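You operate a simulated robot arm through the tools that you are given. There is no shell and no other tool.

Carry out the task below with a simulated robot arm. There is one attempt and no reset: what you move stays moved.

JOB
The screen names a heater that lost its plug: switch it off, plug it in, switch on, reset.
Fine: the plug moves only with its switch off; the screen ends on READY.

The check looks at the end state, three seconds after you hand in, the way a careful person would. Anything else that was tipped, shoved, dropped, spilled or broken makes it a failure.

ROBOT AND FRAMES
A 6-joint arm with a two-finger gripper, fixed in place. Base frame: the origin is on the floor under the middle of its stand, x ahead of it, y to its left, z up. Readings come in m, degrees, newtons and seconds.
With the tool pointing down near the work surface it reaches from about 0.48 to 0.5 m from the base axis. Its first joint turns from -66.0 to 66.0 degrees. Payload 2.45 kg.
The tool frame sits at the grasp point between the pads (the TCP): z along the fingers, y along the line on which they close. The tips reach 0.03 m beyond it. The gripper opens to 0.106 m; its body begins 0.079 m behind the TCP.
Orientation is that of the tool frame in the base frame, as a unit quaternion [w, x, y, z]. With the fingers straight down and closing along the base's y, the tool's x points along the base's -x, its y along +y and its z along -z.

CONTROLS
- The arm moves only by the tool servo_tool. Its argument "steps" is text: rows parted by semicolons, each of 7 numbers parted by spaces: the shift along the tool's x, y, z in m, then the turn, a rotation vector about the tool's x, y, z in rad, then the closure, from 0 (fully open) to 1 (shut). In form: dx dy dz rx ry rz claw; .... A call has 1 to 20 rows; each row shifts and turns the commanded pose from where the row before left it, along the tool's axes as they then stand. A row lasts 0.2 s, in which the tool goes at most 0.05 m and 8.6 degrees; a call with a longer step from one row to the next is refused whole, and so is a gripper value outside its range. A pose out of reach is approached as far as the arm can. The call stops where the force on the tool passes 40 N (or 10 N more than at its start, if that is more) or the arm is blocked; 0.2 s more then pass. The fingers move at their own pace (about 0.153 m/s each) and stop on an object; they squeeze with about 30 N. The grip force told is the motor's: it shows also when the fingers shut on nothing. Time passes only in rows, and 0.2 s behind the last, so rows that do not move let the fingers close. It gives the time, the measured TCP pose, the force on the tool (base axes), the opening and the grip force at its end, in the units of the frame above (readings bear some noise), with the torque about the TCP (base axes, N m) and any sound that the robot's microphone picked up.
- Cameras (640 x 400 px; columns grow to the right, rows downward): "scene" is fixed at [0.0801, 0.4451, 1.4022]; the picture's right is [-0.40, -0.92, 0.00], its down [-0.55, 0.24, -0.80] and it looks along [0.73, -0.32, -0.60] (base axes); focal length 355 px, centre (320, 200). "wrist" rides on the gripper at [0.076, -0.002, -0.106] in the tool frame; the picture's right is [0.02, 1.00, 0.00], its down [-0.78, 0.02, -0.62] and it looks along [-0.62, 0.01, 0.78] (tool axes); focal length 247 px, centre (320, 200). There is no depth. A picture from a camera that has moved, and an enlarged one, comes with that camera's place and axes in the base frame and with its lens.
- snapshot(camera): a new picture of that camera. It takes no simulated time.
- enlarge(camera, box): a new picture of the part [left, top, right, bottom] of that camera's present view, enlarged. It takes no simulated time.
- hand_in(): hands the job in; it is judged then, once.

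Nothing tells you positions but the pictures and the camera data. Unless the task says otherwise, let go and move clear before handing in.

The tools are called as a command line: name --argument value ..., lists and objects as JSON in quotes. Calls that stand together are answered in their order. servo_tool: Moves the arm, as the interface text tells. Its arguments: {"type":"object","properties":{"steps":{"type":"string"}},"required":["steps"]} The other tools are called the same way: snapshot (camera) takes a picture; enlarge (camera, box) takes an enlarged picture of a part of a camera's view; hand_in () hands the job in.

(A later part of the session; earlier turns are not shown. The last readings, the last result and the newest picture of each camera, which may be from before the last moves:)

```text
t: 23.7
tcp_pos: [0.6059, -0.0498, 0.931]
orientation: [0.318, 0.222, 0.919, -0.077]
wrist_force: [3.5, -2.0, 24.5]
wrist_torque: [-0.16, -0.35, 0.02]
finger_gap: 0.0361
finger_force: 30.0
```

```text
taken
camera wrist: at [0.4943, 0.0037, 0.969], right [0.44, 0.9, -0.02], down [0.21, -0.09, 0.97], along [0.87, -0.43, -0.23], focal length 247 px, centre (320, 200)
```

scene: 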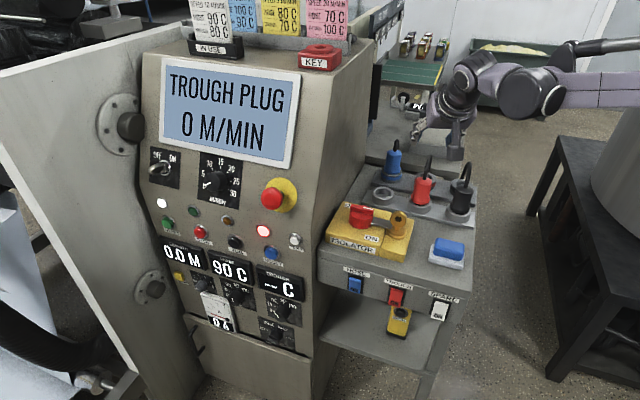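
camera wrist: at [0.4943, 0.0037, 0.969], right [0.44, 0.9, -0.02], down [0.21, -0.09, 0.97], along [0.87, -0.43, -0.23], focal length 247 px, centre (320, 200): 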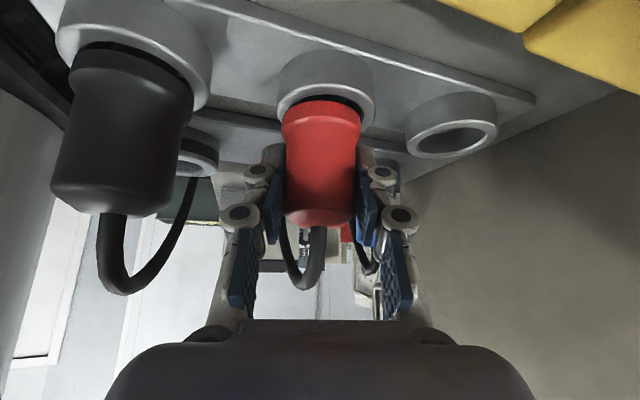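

The plug is gripped at a 36 mm gap, with some vertical preload. I'll lift it straight out slowly.

servo_tool --steps "-0.0031 0 -0.0039 0 0 0 1; -0.0062 0 -0.0079 0 0 0 1; -0.0062 0 -0.0079 0 0 0 1; -0.0123 0 -0.0158 0 0 0 1; -0.0092 0 -0.0118 0 0 0 1; 0 0 0 0 0 0 1"

snapshot --camera "wrist"

enlarge --camera "scene" --box '[340, 80, 500, 230]'

```text
t: 25.1
tcp_pos: [0.6063, -0.0498, 0.9899]
orientation: [0.316, 0.222, 0.919, -0.077]
wrist_force: [-0.3, -1.2, -1.3]
wrist_torque: [0.01, -0.02, -0.01]
finger_gap: 0.0359
finger_force: 30.0
```

```text
taken
camera wrist: at [0.4949, 0.0052, 1.0287], right [0.44, 0.9, -0.02], down [0.22, -0.09, 0.97], along [0.87, -0.43, -0.23], focal length 247 px, centre (320, 200)
```

wrist: 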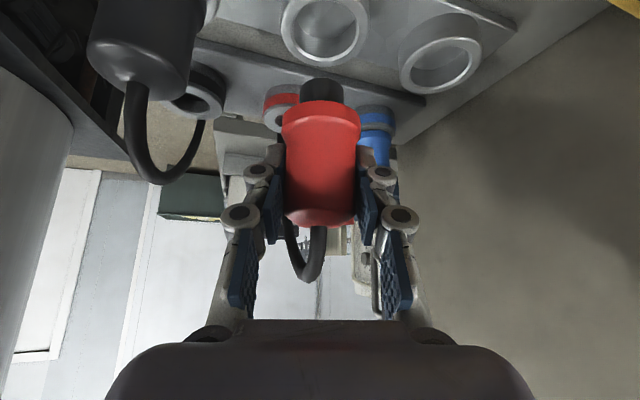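

```text
2.67 times, centred on (420, 155) of scene
camera zoom: at [0.0802, 0.4451, 1.4022], right [-0.4, -0.92, 0.0], down [-0.55, 0.24, -0.8], along [0.73, -0.32, -0.6], focal length 946 px, centre (53, 320)
```

zoom: 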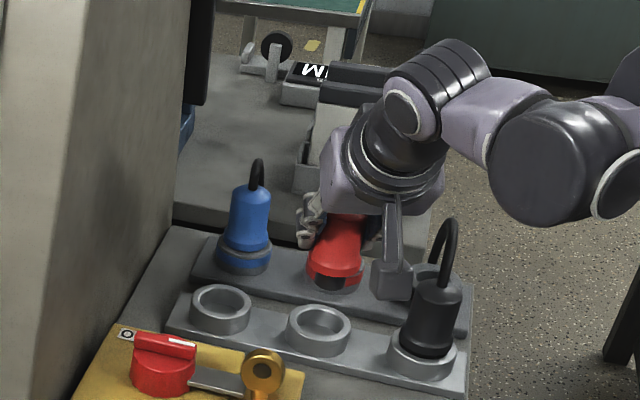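

The plug came out cleanly, showing a nose of roughly 25 mm diameter that must enter the socket's ~29 mm hole. I'll carry it back about 0.095 m at this height toward the red socket.

servo_tool --steps "-0.0178 -0.00725 0.014 0 0 0 1; -0.0178 -0.00725 0.014 0 0 0 1; -0.0178 -0.00725 0.014 0 0 0 1; -0.0178 -0.00725 0.014 0 0 0 1; 0 0 0 0 0 0 1"

snapshot --camera "wrist"

enlarge --camera "scene" --box '[370, 120, 490, 195]'

enlarge --camera "wrist" --box '[240, 0, 400, 100]'

```text
t: 26.3
tcp_pos: [0.6717, -0.117, 0.9902]
orientation: [0.316, 0.221, 0.919, -0.077]
wrist_force: [-0.5, 0.6, -1.5]
wrist_torque: [0.03, 0.01, -0.01]
finger_gap: 0.0364
finger_force: 30.4
```

```text
taken
camera wrist: at [0.5604, -0.0613, 1.0282], right [0.44, 0.9, -0.02], down [0.22, -0.09, 0.97], along [0.87, -0.43, -0.23], focal length 247 px, centre (320, 200)
```

wrist: 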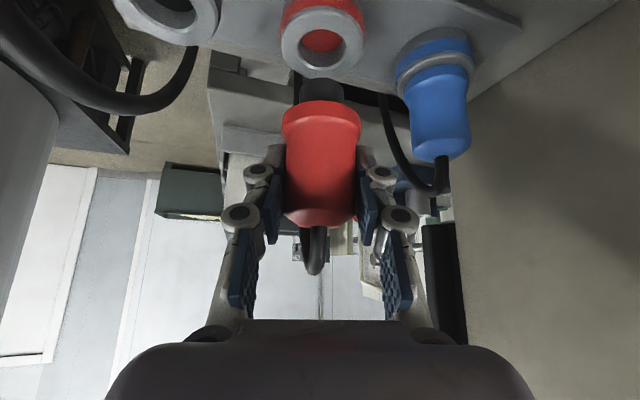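

```text
5.33 times, centred on (430, 158) of scene
camera zoom: at [0.0802, 0.4451, 1.4022], right [-0.4, -0.92, 0.0], down [-0.55, 0.24, -0.8], along [0.73, -0.32, -0.6], focal length 1892 px, centre (-267, 427)
```

zoom: 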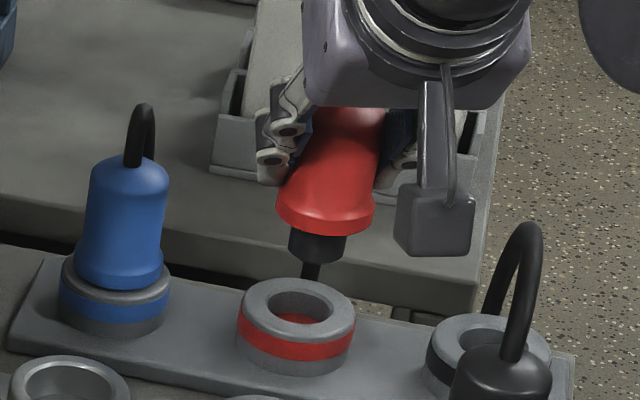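

```text
4.00 times, centred on (320, 50) of wrist
camera zoom: at [0.5604, -0.0613, 1.0282], right [0.44, 0.9, -0.02], down [0.22, -0.09, 0.97], along [0.87, -0.43, -0.23], focal length 988 px, centre (320, 800)
```

zoom: 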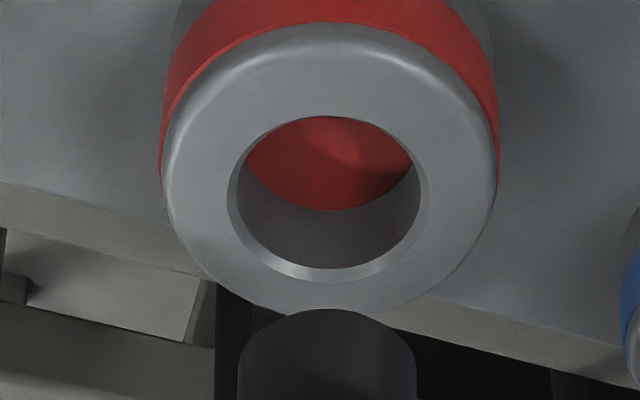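

The plug is near the socket but may be leaning slightly in the grip. I'll zoom in from both cameras to measure that before going down.

enlarge --camera "scene" --box '[405, 130, 465, 190]'

enlarge --camera "wrist" --box '[255, 65, 385, 240]'

```text
6.67 times, centred on (435, 160) of scene
camera zoom: at [0.0802, 0.4451, 1.4022], right [-0.4, -0.92, 0.0], down [-0.55, 0.24, -0.8], along [0.73, -0.32, -0.6], focal length 2365 px, centre (-447, 467)
```

zoom: 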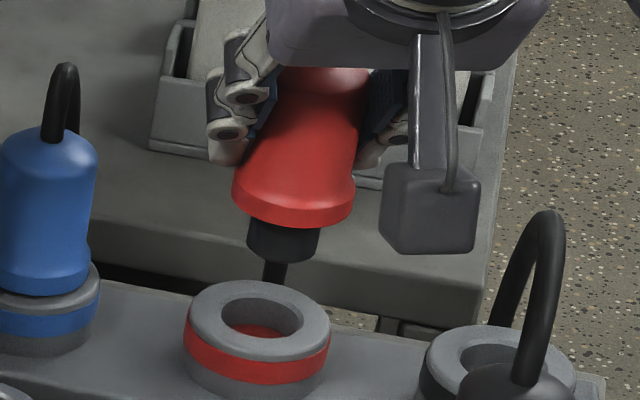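

```text
2.29 times, centred on (320, 152) of wrist
camera zoom: at [0.5604, -0.0613, 1.0282], right [0.44, 0.9, -0.02], down [0.22, -0.09, 0.97], along [0.87, -0.43, -0.23], focal length 564 px, centre (320, 309)
```

zoom: 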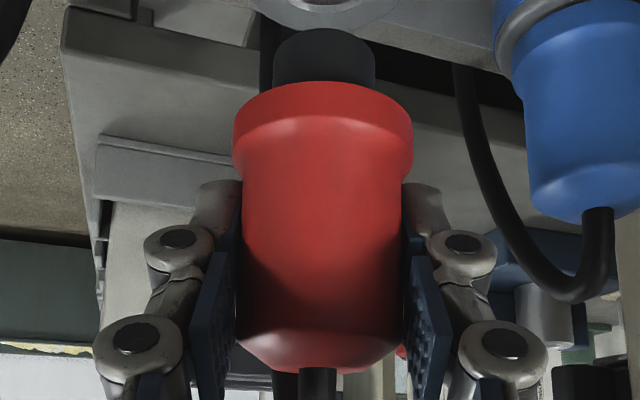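

Triangulating from both cameras puts the nose tip at about (0.671, -0.117, 0.934) and the socket centre at about (0.677, -0.120, 0.893). I'll shift by that offset, lower to about 13 mm above the rim and check again.

servo_tool --steps "-0.00585 -0.0009 0.0046 0 0 0 1; 0.0062 0 0.0079 0 0 0 1; 0.0062 0 0.0079 0 0 0 1; 0.0062 0 0.0079 0 0 0 1; 0 0 0 0 0 0 1"

enlarge --camera "scene" --box '[405, 130, 465, 190]'

enlarge --camera "wrist" --box '[240, 0, 400, 100]'

snapshot --camera "wrist"

```text
t: 27.5
tcp_pos: [0.6785, -0.1202, 0.9589]
orientation: [0.315, 0.222, 0.919, -0.078]
wrist_force: [0.1, -0.2, -1.4]
wrist_torque: [0.03, -0.01, 0.0]
finger_gap: 0.0359
finger_force: 29.9
```

```text
6.67 times, centred on (435, 160) of scene
camera zoom: at [0.0802, 0.4451, 1.4022], right [-0.4, -0.92, 0.0], down [-0.55, 0.24, -0.8], along [0.73, -0.32, -0.6], focal length 2365 px, centre (-447, 467)
```

zoom: 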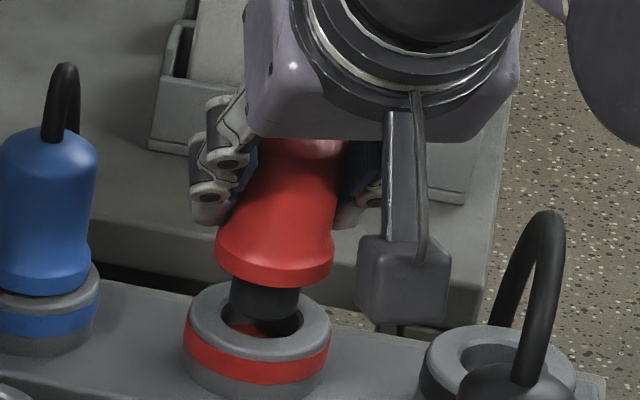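

```text
4.00 times, centred on (320, 50) of wrist
camera zoom: at [0.5676, -0.065, 0.9974], right [0.44, 0.9, -0.02], down [0.22, -0.09, 0.97], along [0.87, -0.43, -0.23], focal length 988 px, centre (320, 800)
```

zoom: 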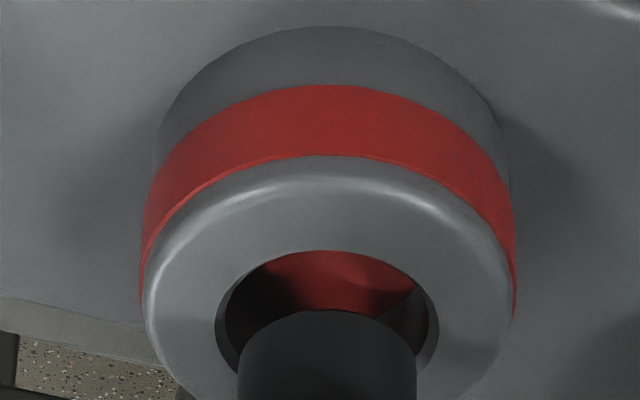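

```text
taken
camera wrist: at [0.5676, -0.065, 0.9974], right [0.44, 0.9, -0.02], down [0.22, -0.09, 0.97], along [0.87, -0.43, -0.23], focal length 247 px, centre (320, 200)
```

wrist: 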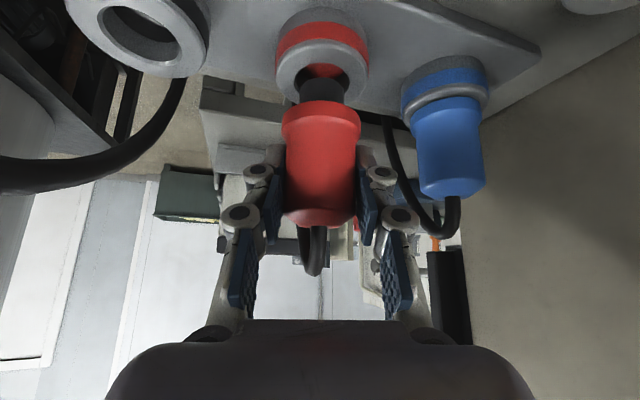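

Laterally the nose is centred on the hole. The depth offset is uncertain by a few mm, so I'll go down 4 mm and look again nearer the rim.

servo_tool --steps "0.0025 0 0.0032 0 0 0 1; 0 0 0 0 0 0 1"

enlarge --camera "scene" --box '[412, 150, 444, 190]'

enlarge --camera "wrist" --box '[260, 20, 388, 100]'

```text
t: 28.1
tcp_pos: [0.6797, -0.1206, 0.9566]
orientation: [0.316, 0.222, 0.919, -0.078]
wrist_force: [0.2, -1.0, -0.5]
wrist_torque: [0.02, 0.03, 0.0]
finger_gap: 0.0361
finger_force: 30.1
```

```text
10.00 times, centred on (428, 170) of scene
camera zoom: at [0.0802, 0.4451, 1.4022], right [-0.4, -0.92, 0.0], down [-0.55, 0.24, -0.8], along [0.73, -0.32, -0.6], focal length 3547 px, centre (-760, 500)
```

zoom: 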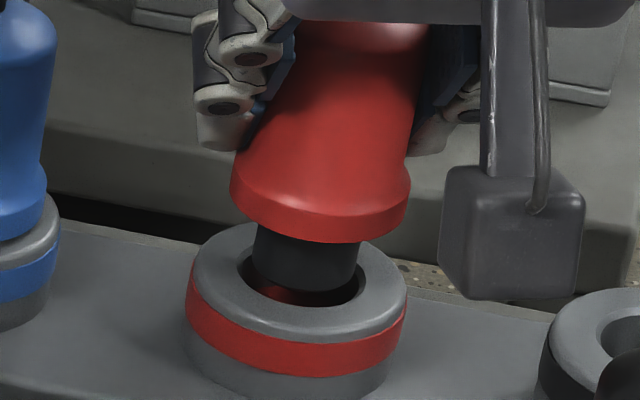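

```text
5.00 times, centred on (324, 60) of wrist
camera zoom: at [0.5677, -0.0654, 0.9938], right [0.44, 0.9, -0.02], down [0.22, -0.09, 0.97], along [0.87, -0.43, -0.23], focal length 1235 px, centre (300, 900)
```

zoom: 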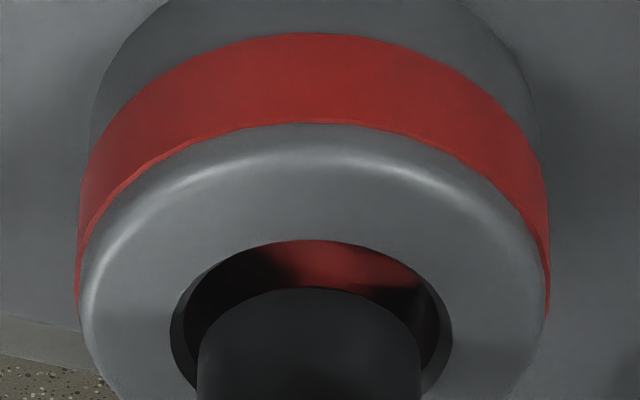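

The nose is within a couple of millimetres of the rim and looks about 2 mm too far back. I'll nudge it toward the robot and lower gently, watching the force.

servo_tool --steps "0.0014 0 -0.0011 0 0 0 1; 0.0012 0 0.0016 0 0 0 1; 0.0012 0 0.0016 0 0 0 1; 0.0012 0 0.0016 0 0 0 1; 0 0 0 0 0 0 1"

enlarge --camera "scene" --box '[412, 150, 444, 190]'

enlarge --camera "wrist" --box '[260, 20, 388, 100]'

```text
t: 29.3
tcp_pos: [0.6777, -0.1203, 0.9504]
orientation: [0.316, 0.223, 0.919, -0.078]
wrist_force: [-0.6, -0.2, -1.2]
wrist_torque: [0.01, 0.02, -0.01]
finger_gap: 0.0359
finger_force: 29.9
```

```text
10.00 times, centred on (428, 170) of scene
camera zoom: at [0.0802, 0.4451, 1.4022], right [-0.4, -0.92, 0.0], down [-0.55, 0.24, -0.8], along [0.73, -0.32, -0.6], focal length 3547 px, centre (-760, 500)
```

zoom: 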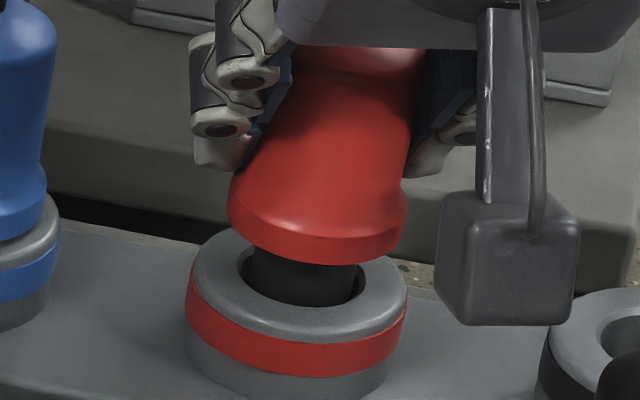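

```text
5.00 times, centred on (324, 60) of wrist
camera zoom: at [0.5665, -0.0647, 0.9882], right [0.44, 0.9, -0.02], down [0.22, -0.09, 0.97], along [0.87, -0.43, -0.23], focal length 1235 px, centre (300, 900)
```

zoom: 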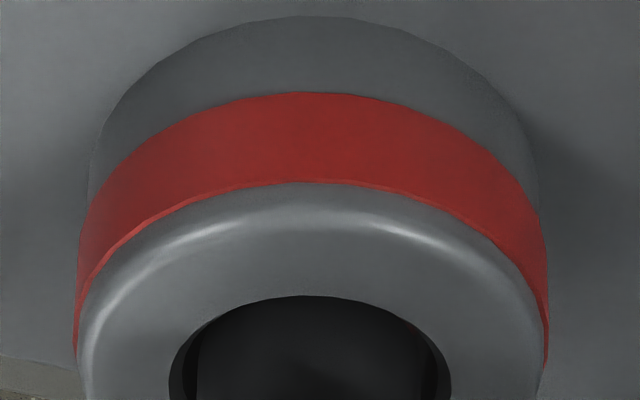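

The nose has entered the hole with no force. I'll keep lowering in 2 mm steps.

servo_tool --steps "0.0012 0 0.0016 0 0 0 1; 0.0012 0 0.0016 0 0 0 1; 0.0012 0 0.0016 0 0 0 1; 0.0012 0 0.0016 0 0 0 1; 0.0012 0 0.0016 0 0 0 1; 0 0 0 0 0 0 1"

enlarge --camera "scene" --box '[412, 150, 444, 190]'

snapshot --camera "wrist"

```text
t: 30.7
tcp_pos: [0.6775, -0.122, 0.9387]
orientation: [0.316, 0.222, 0.919, -0.078]
wrist_force: [0.1, 0.5, -0.2]
wrist_torque: [0.0, 0.0, 0.01]
finger_gap: 0.0359
finger_force: 29.9
```

```text
10.00 times, centred on (428, 170) of scene
camera zoom: at [0.0802, 0.4451, 1.4022], right [-0.4, -0.92, 0.0], down [-0.55, 0.24, -0.8], along [0.73, -0.32, -0.6], focal length 3547 px, centre (-760, 500)
```

zoom: 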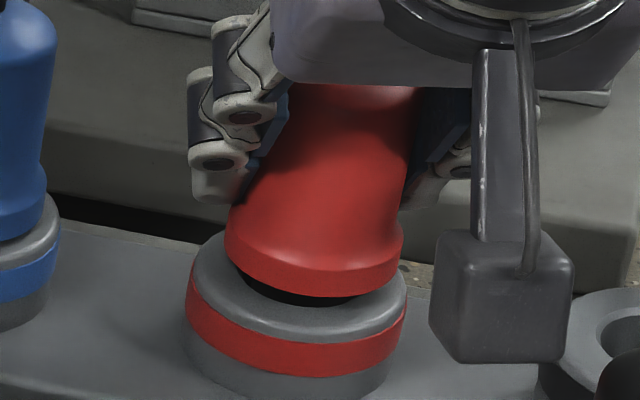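

```text
taken
camera wrist: at [0.5666, -0.0661, 0.978], right [0.44, 0.9, -0.02], down [0.22, -0.09, 0.97], along [0.87, -0.43, -0.23], focal length 247 px, centre (320, 200)
```

wrist: 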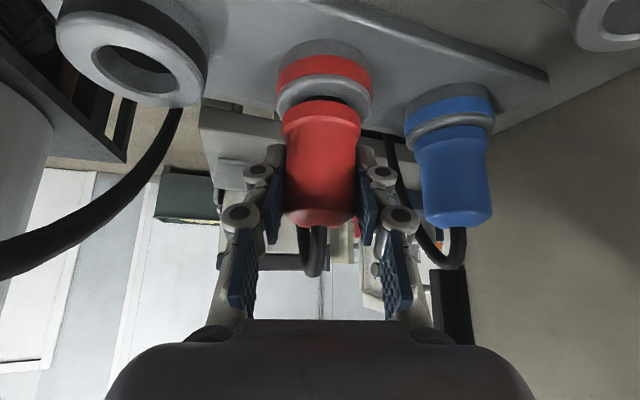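

About 5 to 7 mm of nose is still showing. I'll press on down until it seats.

servo_tool --steps "0.0012 0 0.0016 0 0 0 1; 0.0012 0 0.0016 0 0 0 1; 0.0012 0 0.0016 0 0 0 1; 0.0012 0 0.0016 0 0 0 1; 0 0 0 0 0 0 1"

enlarge --camera "scene" --box '[412, 150, 444, 190]'

enlarge --camera "wrist" --box '[260, 20, 500, 170]'

snapshot --camera "scene"

```text
t: 32.1
tcp_pos: [0.6787, -0.1212, 0.9356]
orientation: [0.32, 0.22, 0.918, -0.078]
wrist_force: [-1.0, 1.5, 8.6]
wrist_torque: [0.0, -0.03, -0.01]
finger_gap: 0.0359
finger_force: 30.7
stopped in row 5: the force on the tool passed its limit at 41 N (the readings are from after the stop); the commanded pose is now the measured one
```

```text
10.00 times, centred on (428, 170) of scene
camera zoom: at [0.0799, 0.4451, 1.4022], right [-0.4, -0.92, 0.0], down [-0.55, 0.24, -0.8], along [0.73, -0.32, -0.6], focal length 3547 px, centre (-760, 500)
```

zoom: 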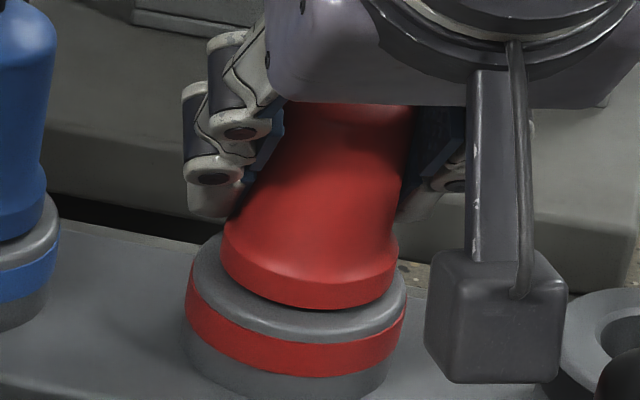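

```text
2.67 times, centred on (380, 95) of wrist
camera zoom: at [0.5671, -0.0665, 0.9725], right [0.44, 0.9, -0.02], down [0.21, -0.09, 0.97], along [0.87, -0.43, -0.23], focal length 659 px, centre (160, 480)
```

zoom: 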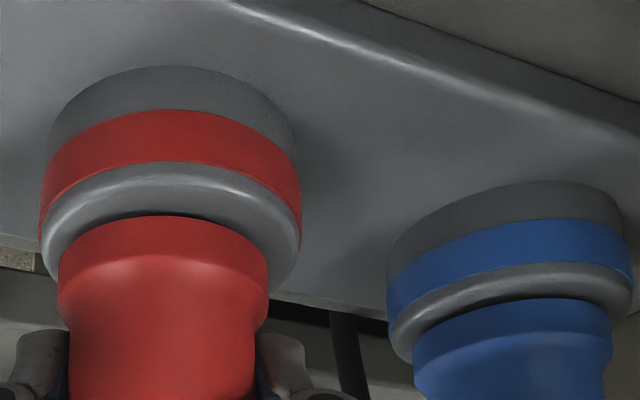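

```text
taken
```

scene: 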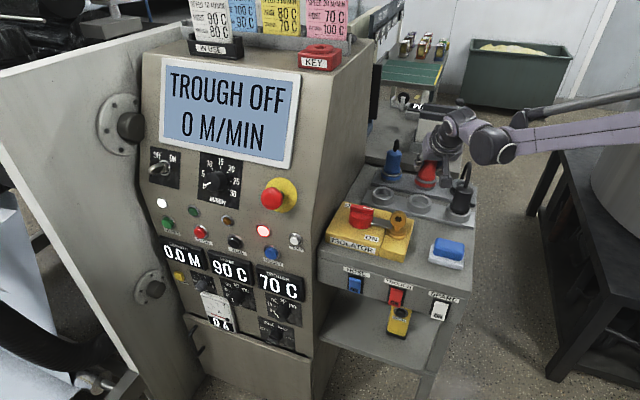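

The screen now reads "TROUGH OFF" and the trough shows 70 °C, so the plug is seated and recognised. I'll open slightly and withdraw straight up.

servo_tool --steps "0 0 0 0 0 0 0.7; 0 0 0 0 0 0 0.5; 0 0 0 0 0 0 0.47; 0 0 0 0 0 0 0.47"

snapshot --camera "wrist"

enlarge --camera "scene" --box '[370, 130, 490, 205]'

```text
t: 33.1
tcp_pos: [0.6796, -0.1213, 0.9337]
orientation: [0.319, 0.221, 0.918, -0.078]
wrist_force: [-1.0, -0.4, 0.3]
wrist_torque: [-0.02, -0.02, 0.01]
finger_gap: 0.0563
finger_force: 0.1
```

```text
taken
camera wrist: at [0.567, -0.0664, 0.972], right [0.44, 0.9, -0.02], down [0.21, -0.09, 0.97], along [0.87, -0.43, -0.23], focal length 247 px, centre (320, 200)
```

wrist: 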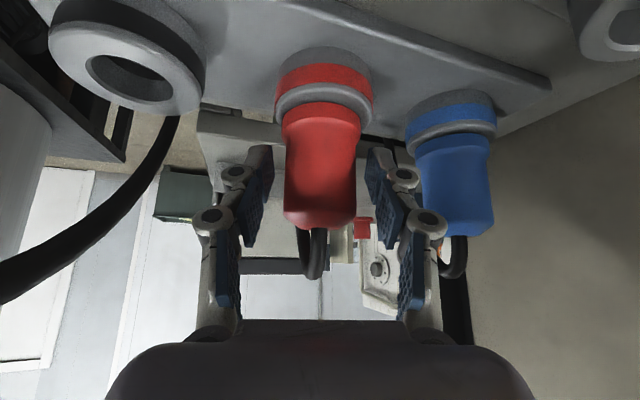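

```text
5.33 times, centred on (430, 168) of scene
camera zoom: at [0.0801, 0.4451, 1.4022], right [-0.4, -0.92, 0.0], down [-0.55, 0.24, -0.8], along [0.73, -0.32, -0.6], focal length 1892 px, centre (-267, 373)
```

zoom: 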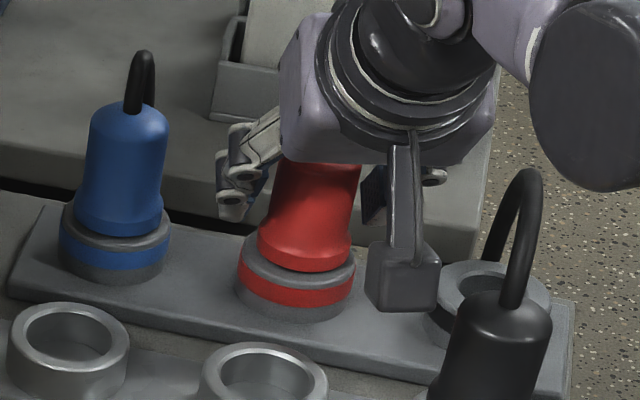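

The grip is open and the plug stays upright and flush, like the blue one. Withdrawing upward.

servo_tool --steps "-0.0123 0 -0.0158 0 0 0 0.47; -0.0185 0 -0.0236 0 0 0 0.47; -0.0185 0 -0.0236 0 0 0 0.47; -0.0185 0 -0.0236 0 0 0 0.47; -0.0185 0 -0.0236 0 0 0 0.47; 0 0 0 0 0 0 0.47"

snapshot --camera "wrist"

enlarge --camera "scene" --box '[370, 130, 490, 205]'

snapshot --camera "scene"

```text
t: 34.5
tcp_pos: [0.6797, -0.1243, 1.0757]
orientation: [0.318, 0.222, 0.918, -0.078]
wrist_force: [-0.4, -0.5, -0.2]
wrist_torque: [0.0, 0.02, -0.02]
finger_gap: 0.0562
finger_force: 0.0
```

```text
taken
camera wrist: at [0.5677, -0.0686, 1.1133], right [0.44, 0.9, -0.02], down [0.21, -0.09, 0.97], along [0.87, -0.43, -0.23], focal length 247 px, centre (320, 200)
```

wrist: 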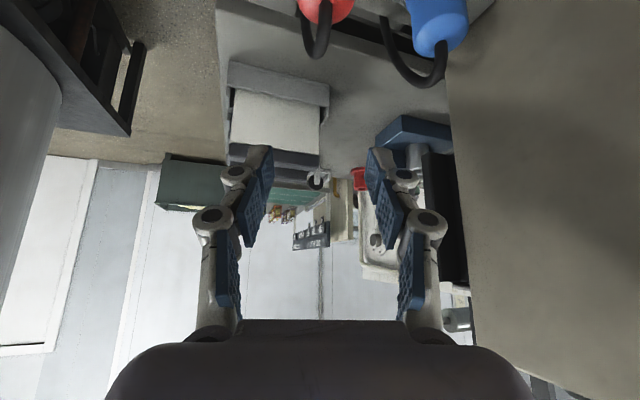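

```text
5.33 times, centred on (430, 168) of scene
camera zoom: at [0.0801, 0.4451, 1.4022], right [-0.4, -0.92, 0.0], down [-0.55, 0.24, -0.8], along [0.73, -0.32, -0.6], focal length 1892 px, centre (-267, 373)
```

zoom: 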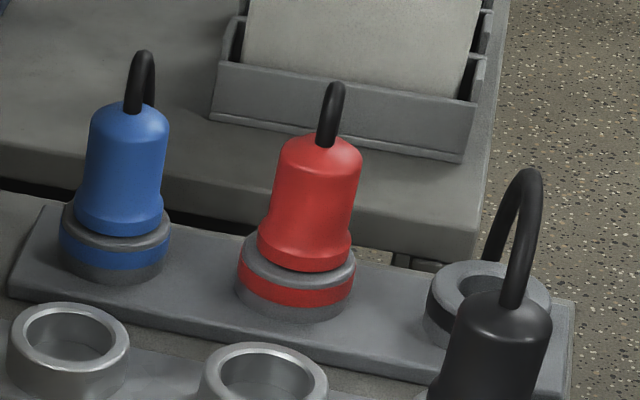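

```text
taken
```

scene: 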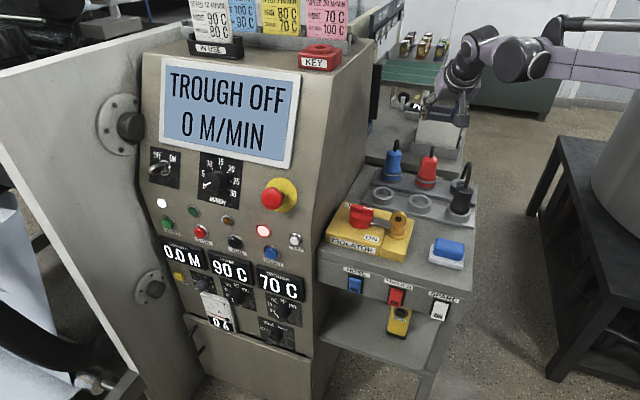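

The plug is seated and released. Next I'll restore the console-aligned orientation at about 30° tilt, move back in front of the switches and close the fingers.

servo_tool --steps "0 0 0 0.0627 0 0.0802 0.47; 0 0 0 0.0627 0 0.0802 0.47; 0 0 0 0.0626 0 0.0803 0.47; 0 0 0 0 0.14 0 0.47; 0.0371 0.0004 -0.0214 0 0 0 0.47; 0.0371 0.0004 -0.0214 0 0 0 0.47; 0.0371 0.0004 -0.0214 0 0 0 0.47; 0.0371 0.0004 -0.0214 0 0 0 0.47; 0.0371 0.0004 -0.0214 0 0 0 0.47; 0.0371 0.0004 -0.0214 0 0 0 0.47; 0.0371 0.0004 -0.0214 0 0 0 0.47; 0.0371 0.0004 -0.0214 0 0 0 0.47; 0.0371 0.0004 -0.0214 0 0 0 1; 0.0371 0.0004 -0.0214 0 0 0 1; 0 0 0 0 0 0 1"

snapshot --camera "wrist"

snapshot --camera "scene"

```text
t: 37.7
tcp_pos: [0.3754, 0.184, 1.0716]
orientation: [0.242, 0.367, 0.893, -0.099]
wrist_force: [-1.2, 1.0, 0.6]
wrist_torque: [0.02, 0.01, 0.0]
finger_gap: 0.0002
finger_force: 28.2
```

```text
taken
camera wrist: at [0.2901, 0.2647, 1.1265], right [0.69, 0.72, -0.01], down [0.27, -0.24, 0.93], along [0.67, -0.65, -0.36], focal length 247 px, centre (320, 200)
```

wrist: 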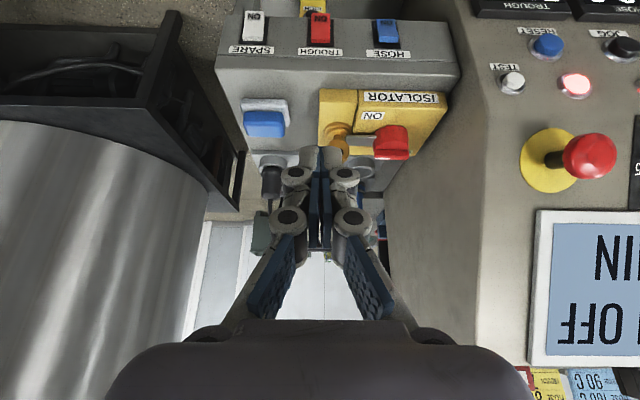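

```text
taken
```

scene: 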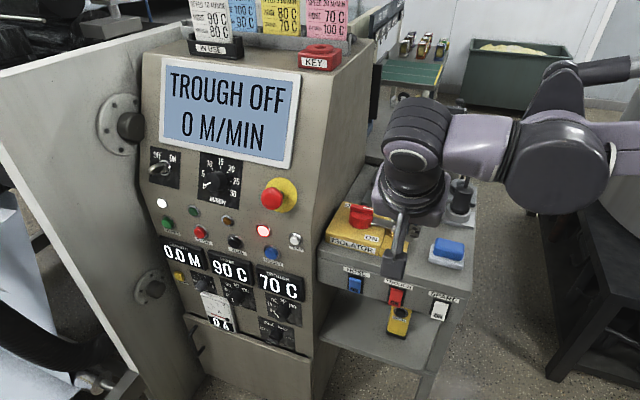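

The red rocker still shows OFF. I'll lower so the fingertips sit in front of its lower (ON) half, about 4 cm clear of it.

servo_tool --steps "0.0152 0.0002 0.036 0 0 0 1; 0.0152 0.0002 0.036 0 0 0 1; 0.0152 0.0002 0.036 0 0 0 1; 0.0152 0.0002 0.036 0 0 0 1; 0.0152 0.0002 0.036 0 0 0 1; 0.0152 0.0002 0.036 0 0 0 1; 0.0152 0.0002 0.036 0 0 0 1; 0 0 0 0 0 0 1"

snapshot --camera "wrist"

snapshot --camera "scene"

```text
t: 39.5
tcp_pos: [0.4037, 0.1582, 0.8019]
orientation: [0.242, 0.367, 0.893, -0.1]
wrist_force: [0.3, 0.2, 0.4]
wrist_torque: [0.03, 0.03, 0.0]
finger_gap: 0.0001
finger_force: 28.7
```

```text
taken
camera wrist: at [0.3181, 0.2394, 0.8551], right [0.69, 0.72, -0.01], down [0.27, -0.24, 0.93], along [0.67, -0.65, -0.36], focal length 247 px, centre (320, 200)
```

wrist: 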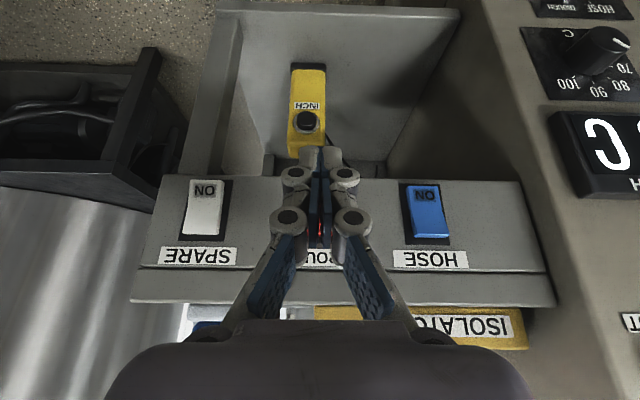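

```text
taken
```

scene: 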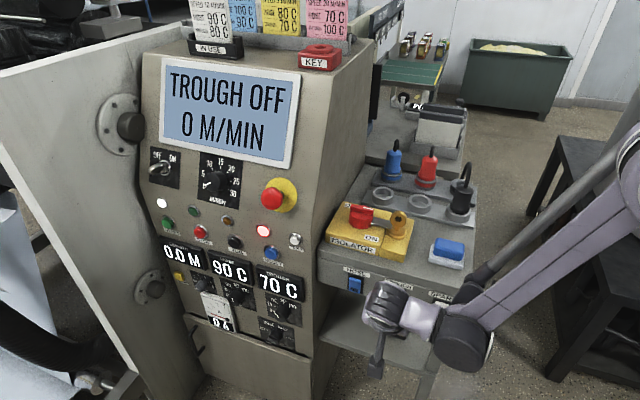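

The fingertips are at about z 0.774, in front of the rocker's lower half. I'll drop 3 mm, approach and press slowly.

servo_tool --steps "0.0015 0 0.0026 0 0 0 1; -0.0151 0 0.0088 0 0 0 1; -0.0151 0 0.0088 0 0 0 1; -0.0035 0 0.002 0 0 0 1; -0.0035 0 0.002 0 0 0 1; -0.0035 0 0.002 0 0 0 1"

enlarge --camera "wrist" --box '[140, 80, 460, 280]'

snapshot --camera "scene"

```text
t: 40.9
tcp_pos: [0.436, 0.1269, 0.7967]
orientation: [0.24, 0.366, 0.894, -0.099]
wrist_force: [-13.6, 11.3, 4.1]
wrist_torque: [0.13, 0.22, -0.04]
finger_gap: 0.006
finger_force: 28.5
```

```text
2.00 times, centred on (300, 180) of wrist
camera zoom: at [0.3494, 0.2089, 0.8527], right [0.69, 0.73, -0.01], down [0.27, -0.24, 0.93], along [0.67, -0.64, -0.37], focal length 494 px, centre (360, 240)
```

zoom: 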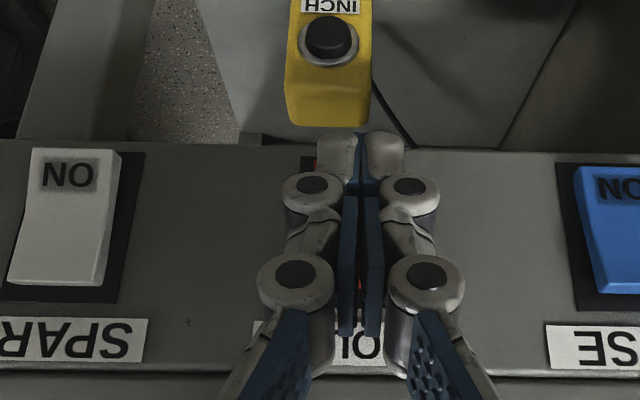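

```text
taken
```

scene: 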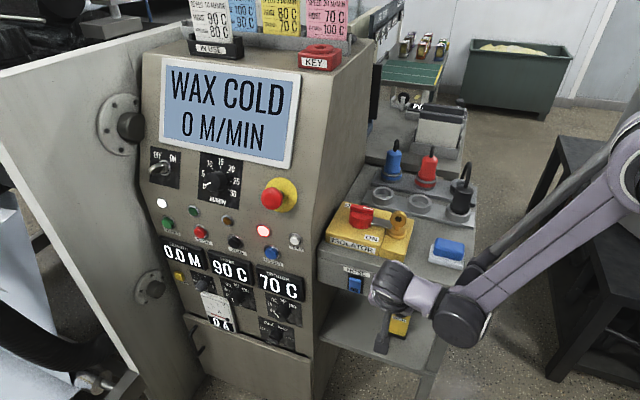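

The screen changed to "WAX COLD", so the switch is on and the trough has power. I'll back off and read the panel.

servo_tool --steps "0.0151 0 -0.0088 0 0 0 1; 0.0216 0 -0.0126 0 0 0 1; -0.02 0 -0.0344 0 0 0 1; -0.02 0 -0.0344 0 0 0 1; -0.02 0 -0.0344 0 0 0 1; 0 0 0 0 0 0 1"

snapshot --camera "scene"

enlarge --camera "scene" --box '[140, 230, 320, 342]'

enlarge --camera "wrist" --box '[190, 0, 446, 160]'

```text
t: 42.3
tcp_pos: [0.407, 0.1562, 0.9185]
orientation: [0.242, 0.367, 0.893, -0.099]
wrist_force: [-0.1, 0.0, -0.3]
wrist_torque: [0.0, 0.0, 0.01]
finger_gap: 0.0
finger_force: 28.0
```

```text
taken
```

scene: 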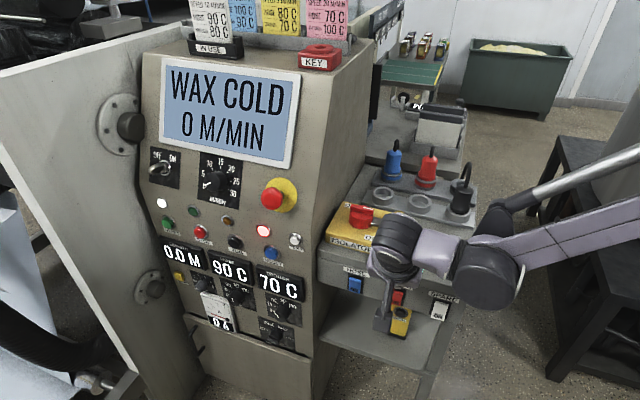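

```text
3.56 times, centred on (230, 286) of scene
camera zoom: at [0.0801, 0.4451, 1.4022], right [-0.4, -0.92, 0.0], down [-0.55, 0.24, -0.8], along [0.73, -0.32, -0.6], focal length 1261 px, centre (640, -106)
```

zoom: 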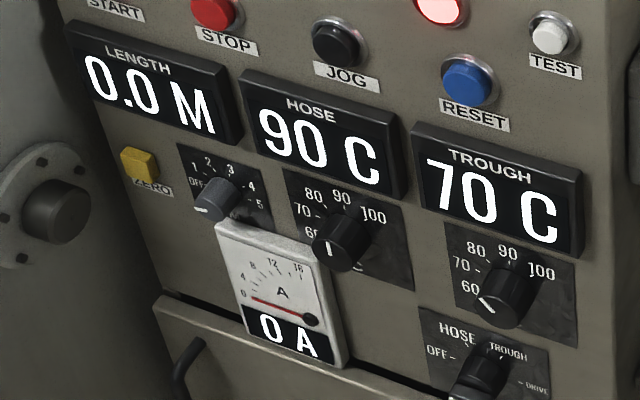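

```text
2.50 times, centred on (318, 80) of wrist
camera zoom: at [0.3217, 0.2392, 0.9732], right [0.69, 0.72, -0.01], down [0.27, -0.24, 0.93], along [0.67, -0.65, -0.36], focal length 617 px, centre (325, 500)
```

zoom: 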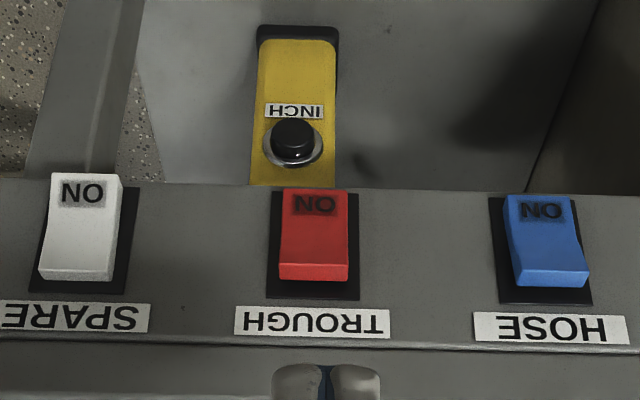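

The rocker now matches HOSE, so TROUGH is on. I'll read the cards and the screen closely, since "WAX COLD" may depend on temperature or need the reset.

enlarge --camera "scene" --box '[180, 0, 360, 75]'

enlarge --camera "scene" --box '[140, 190, 310, 296]'

enlarge --camera "scene" --box '[215, 270, 315, 345]'

snapshot --camera "wrist"

```text
3.56 times, centred on (270, 38) of scene
camera zoom: at [0.0801, 0.4451, 1.4022], right [-0.4, -0.92, 0.0], down [-0.55, 0.24, -0.8], along [0.73, -0.32, -0.6], focal length 1261 px, centre (498, 778)
```

zoom: 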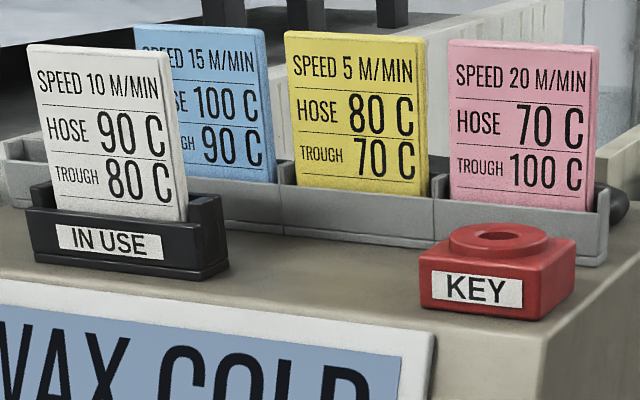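

```text
3.76 times, centred on (225, 243) of scene
camera zoom: at [0.0801, 0.4451, 1.4022], right [-0.4, -0.92, 0.0], down [-0.55, 0.24, -0.8], along [0.73, -0.32, -0.6], focal length 1335 px, centre (678, 38)
```

zoom: 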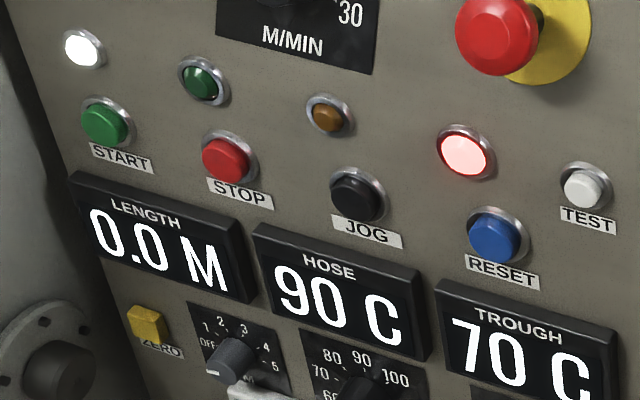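

```text
5.33 times, centred on (265, 308) of scene
camera zoom: at [0.0801, 0.4451, 1.4022], right [-0.4, -0.92, 0.0], down [-0.55, 0.24, -0.8], along [0.73, -0.32, -0.6], focal length 1892 px, centre (613, -373)
```

zoom: 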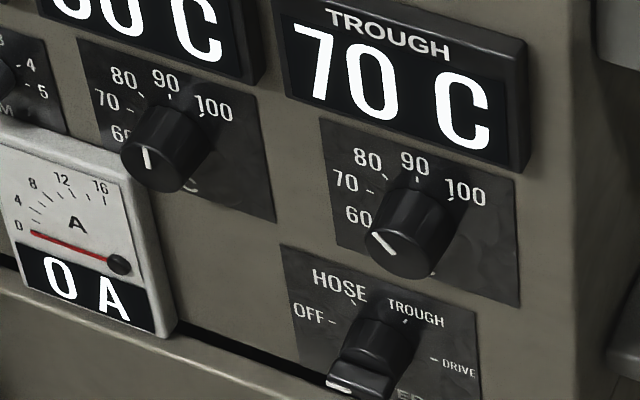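

```text
taken
camera wrist: at [0.3217, 0.2392, 0.9732], right [0.69, 0.72, -0.01], down [0.27, -0.24, 0.93], along [0.67, -0.65, -0.36], focal length 247 px, centre (320, 200)
```

wrist: 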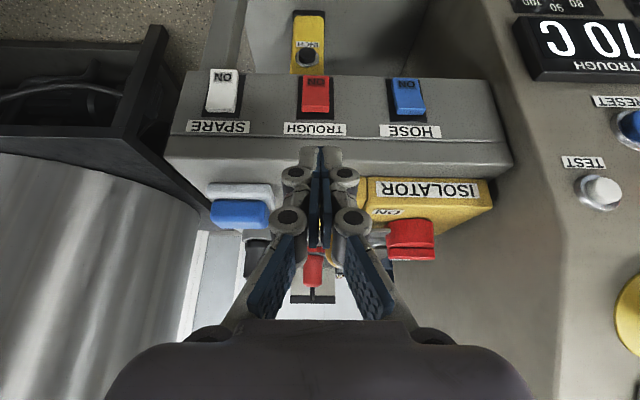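

HOSE is set to 90 and reads 90, while TROUGH reads 70 and the card in use calls for 80. I'll zoom on the trough dial and see whether the temperature changes as time passes.

enlarge --camera "scene" --box '[270, 285, 318, 325]'

enlarge --camera "scene" --box '[225, 270, 273, 310]'

servo_tool --steps "0 0 0 0 0 0 1; 0 0 0 0 0 0 1; 0 0 0 0 0 0 1; 0 0 0 0 0 0 1; 0 0 0 0 0 0 1; 0 0 0 0 0 0 1; 0 0 0 0 0 0 1; 0 0 0 0 0 0 1; 0 0 0 0 0 0 1; 0 0 0 0 0 0 1; 0 0 0 0 0 0 1; 0 0 0 0 0 0 1; 0 0 0 0 0 0 1; 0 0 0 0 0 0 1; 0 0 0 0 0 0 1; 0 0 0 0 0 0 1; 0 0 0 0 0 0 1; 0 0 0 0 0 0 1; 0 0 0 0 0 0 1; 0 0 0 0 0 0 1"

snapshot --camera "scene"

```text
10.00 times, centred on (294, 305) of scene
camera zoom: at [0.0801, 0.4451, 1.4022], right [-0.4, -0.92, 0.0], down [-0.55, 0.24, -0.8], along [0.73, -0.32, -0.6], focal length 3547 px, centre (580, -850)
```

zoom: 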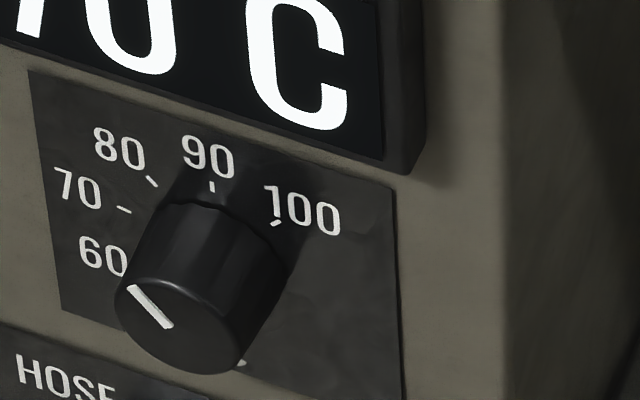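

```text
10.00 times, centred on (249, 290) of scene
camera zoom: at [0.0801, 0.4451, 1.4022], right [-0.4, -0.92, 0.0], down [-0.55, 0.24, -0.8], along [0.73, -0.32, -0.6], focal length 3547 px, centre (1030, -700)
```

zoom: 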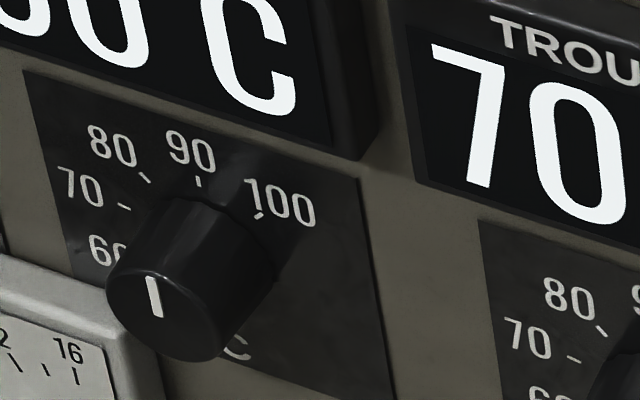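

```text
t: 46.5
tcp_pos: [0.4059, 0.1571, 0.9183]
orientation: [0.242, 0.366, 0.893, -0.099]
wrist_force: [0.5, -0.2, -0.9]
wrist_torque: [-0.04, -0.01, -0.05]
finger_gap: 0.0
finger_force: 28.3
```

```text
taken
```

scene: 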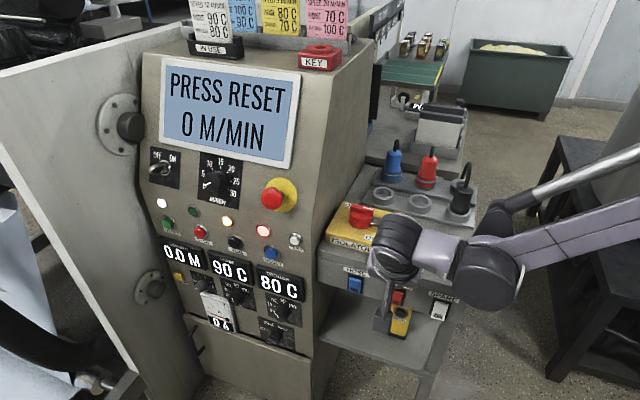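

The trough reached 80 °C and the screen now says "PRESS RESET". RESET is on the main panel at about (0.645, 0.318, 0.825), far out to the left. I'll shift that way in free space and turn the tool toward it.

servo_tool --steps "0.0014 0.0364 -0.0198 0 0 0 1; 0.0014 0.0364 -0.0198 0 0 0 1; 0.0014 0.0364 -0.0198 0 0 0 1; 0.0014 0.0364 -0.0198 0 0 0 1; 0.0014 0.0364 -0.0198 0 0 0 1; 0 0 0 -0.0731 0 -0.1256 1; 0 0 0 -0.0731 0 -0.1256 1; 0 0 0 -0.0731 0 -0.1256 1; 0 0 0 0 0 0 1"

snapshot --camera "wrist"

snapshot --camera "scene"

```text
t: 48.5
tcp_pos: [0.4929, 0.3255, 1.0002]
orientation: [0.258, 0.164, 0.951, -0.046]
wrist_force: [-0.2, 0.3, -0.7]
wrist_torque: [0.0, -0.01, -0.03]
finger_gap: 0.0
finger_force: 28.8
```

```text
taken
camera wrist: at [0.3811, 0.3627, 1.0539], right [0.32, 0.95, -0.01], down [0.35, -0.1, 0.93], along [0.88, -0.3, -0.36], focal length 247 px, centre (320, 200)
```

wrist: 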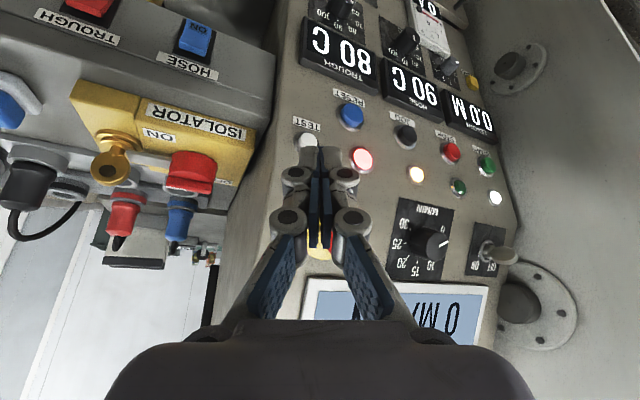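

```text
taken
```

scene: 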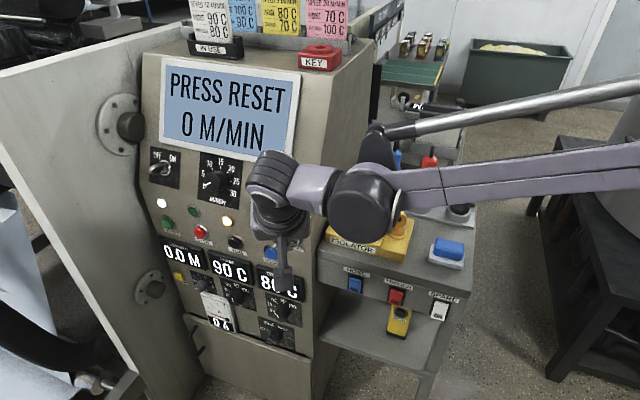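

The panel is clearly in view, with RESET just beyond and below the fingertips. I'll zoom in to measure it.

enlarge --camera "wrist" --box '[280, 60, 440, 160]'

enlarge --camera "scene" --box '[220, 190, 320, 290]'

```text
4.00 times, centred on (360, 110) of wrist
camera zoom: at [0.3811, 0.3627, 1.0539], right [0.32, 0.95, -0.01], down [0.35, -0.1, 0.93], along [0.88, -0.3, -0.36], focal length 988 px, centre (160, 560)
```

zoom: 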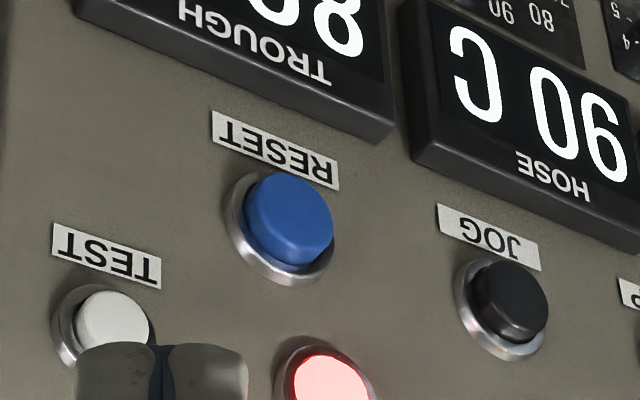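

```text
4.00 times, centred on (270, 240) of scene
camera zoom: at [0.0801, 0.4451, 1.4022], right [-0.4, -0.92, 0.0], down [-0.55, 0.24, -0.8], along [0.73, -0.32, -0.6], focal length 1419 px, centre (520, 40)
```

zoom: 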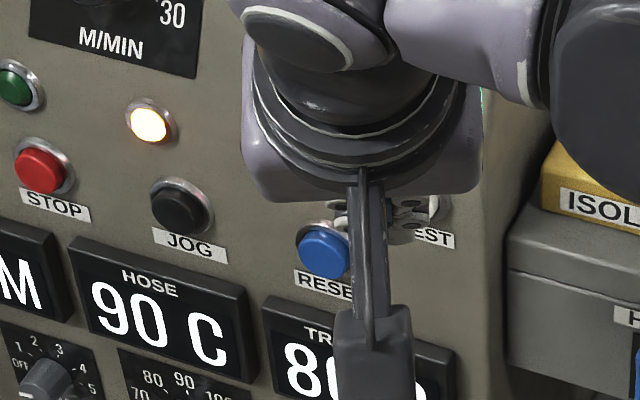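

RESET's face works out at about (0.641, 0.318, 0.830). I'll tilt to about 45° and move to a point roughly 5 cm in front of it to see if it's reachable.

servo_tool --steps "0 0 0 0 -0.13 0 1; 0 0 0 0 -0.13 0 1; 0.0102 0.0128 0.0319 0 0 0 1; 0.0102 0.0128 0.0319 0 0 0 1; 0.0102 0.0128 0.0319 0 0 0 1; 0.0102 0.0128 0.0319 0 0 0 1; 0.0102 0.0128 0.0319 0 0 0 1; 0 0 0 0 0 0 1"

snapshot --camera "wrist"

snapshot --camera "scene"

```text
t: 50.3
tcp_pos: [0.5891, 0.3577, 0.85]
orientation: [0.379, 0.158, 0.91, -0.066]
wrist_force: [0.4, -0.9, 0.0]
wrist_torque: [0.02, 0.01, -0.01]
finger_gap: 0.0
finger_force: 28.2
```

```text
taken
camera wrist: at [0.4678, 0.3991, 0.8726], right [0.32, 0.95, -0.02], down [0.11, -0.02, 0.99], along [0.94, -0.32, -0.11], focal length 247 px, centre (320, 200)
```

wrist: 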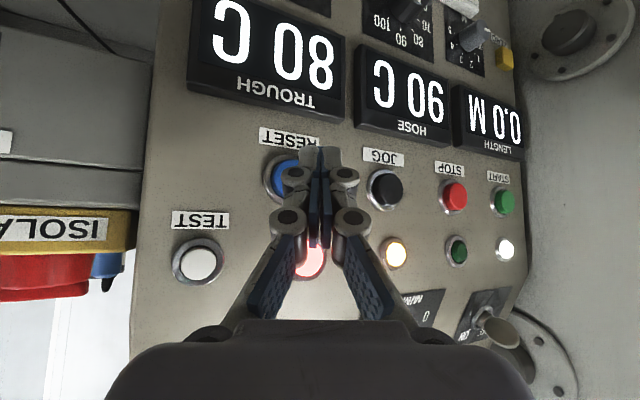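

```text
taken
```

scene: 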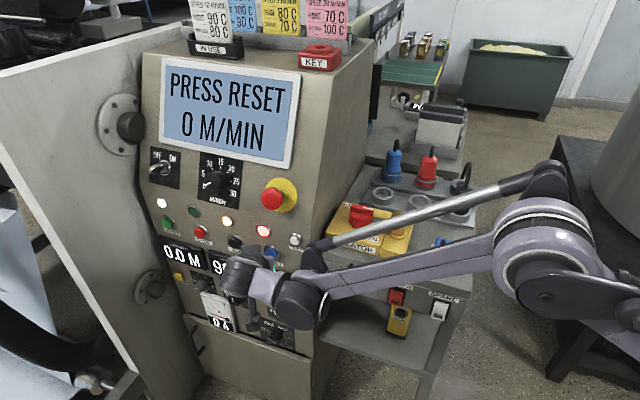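

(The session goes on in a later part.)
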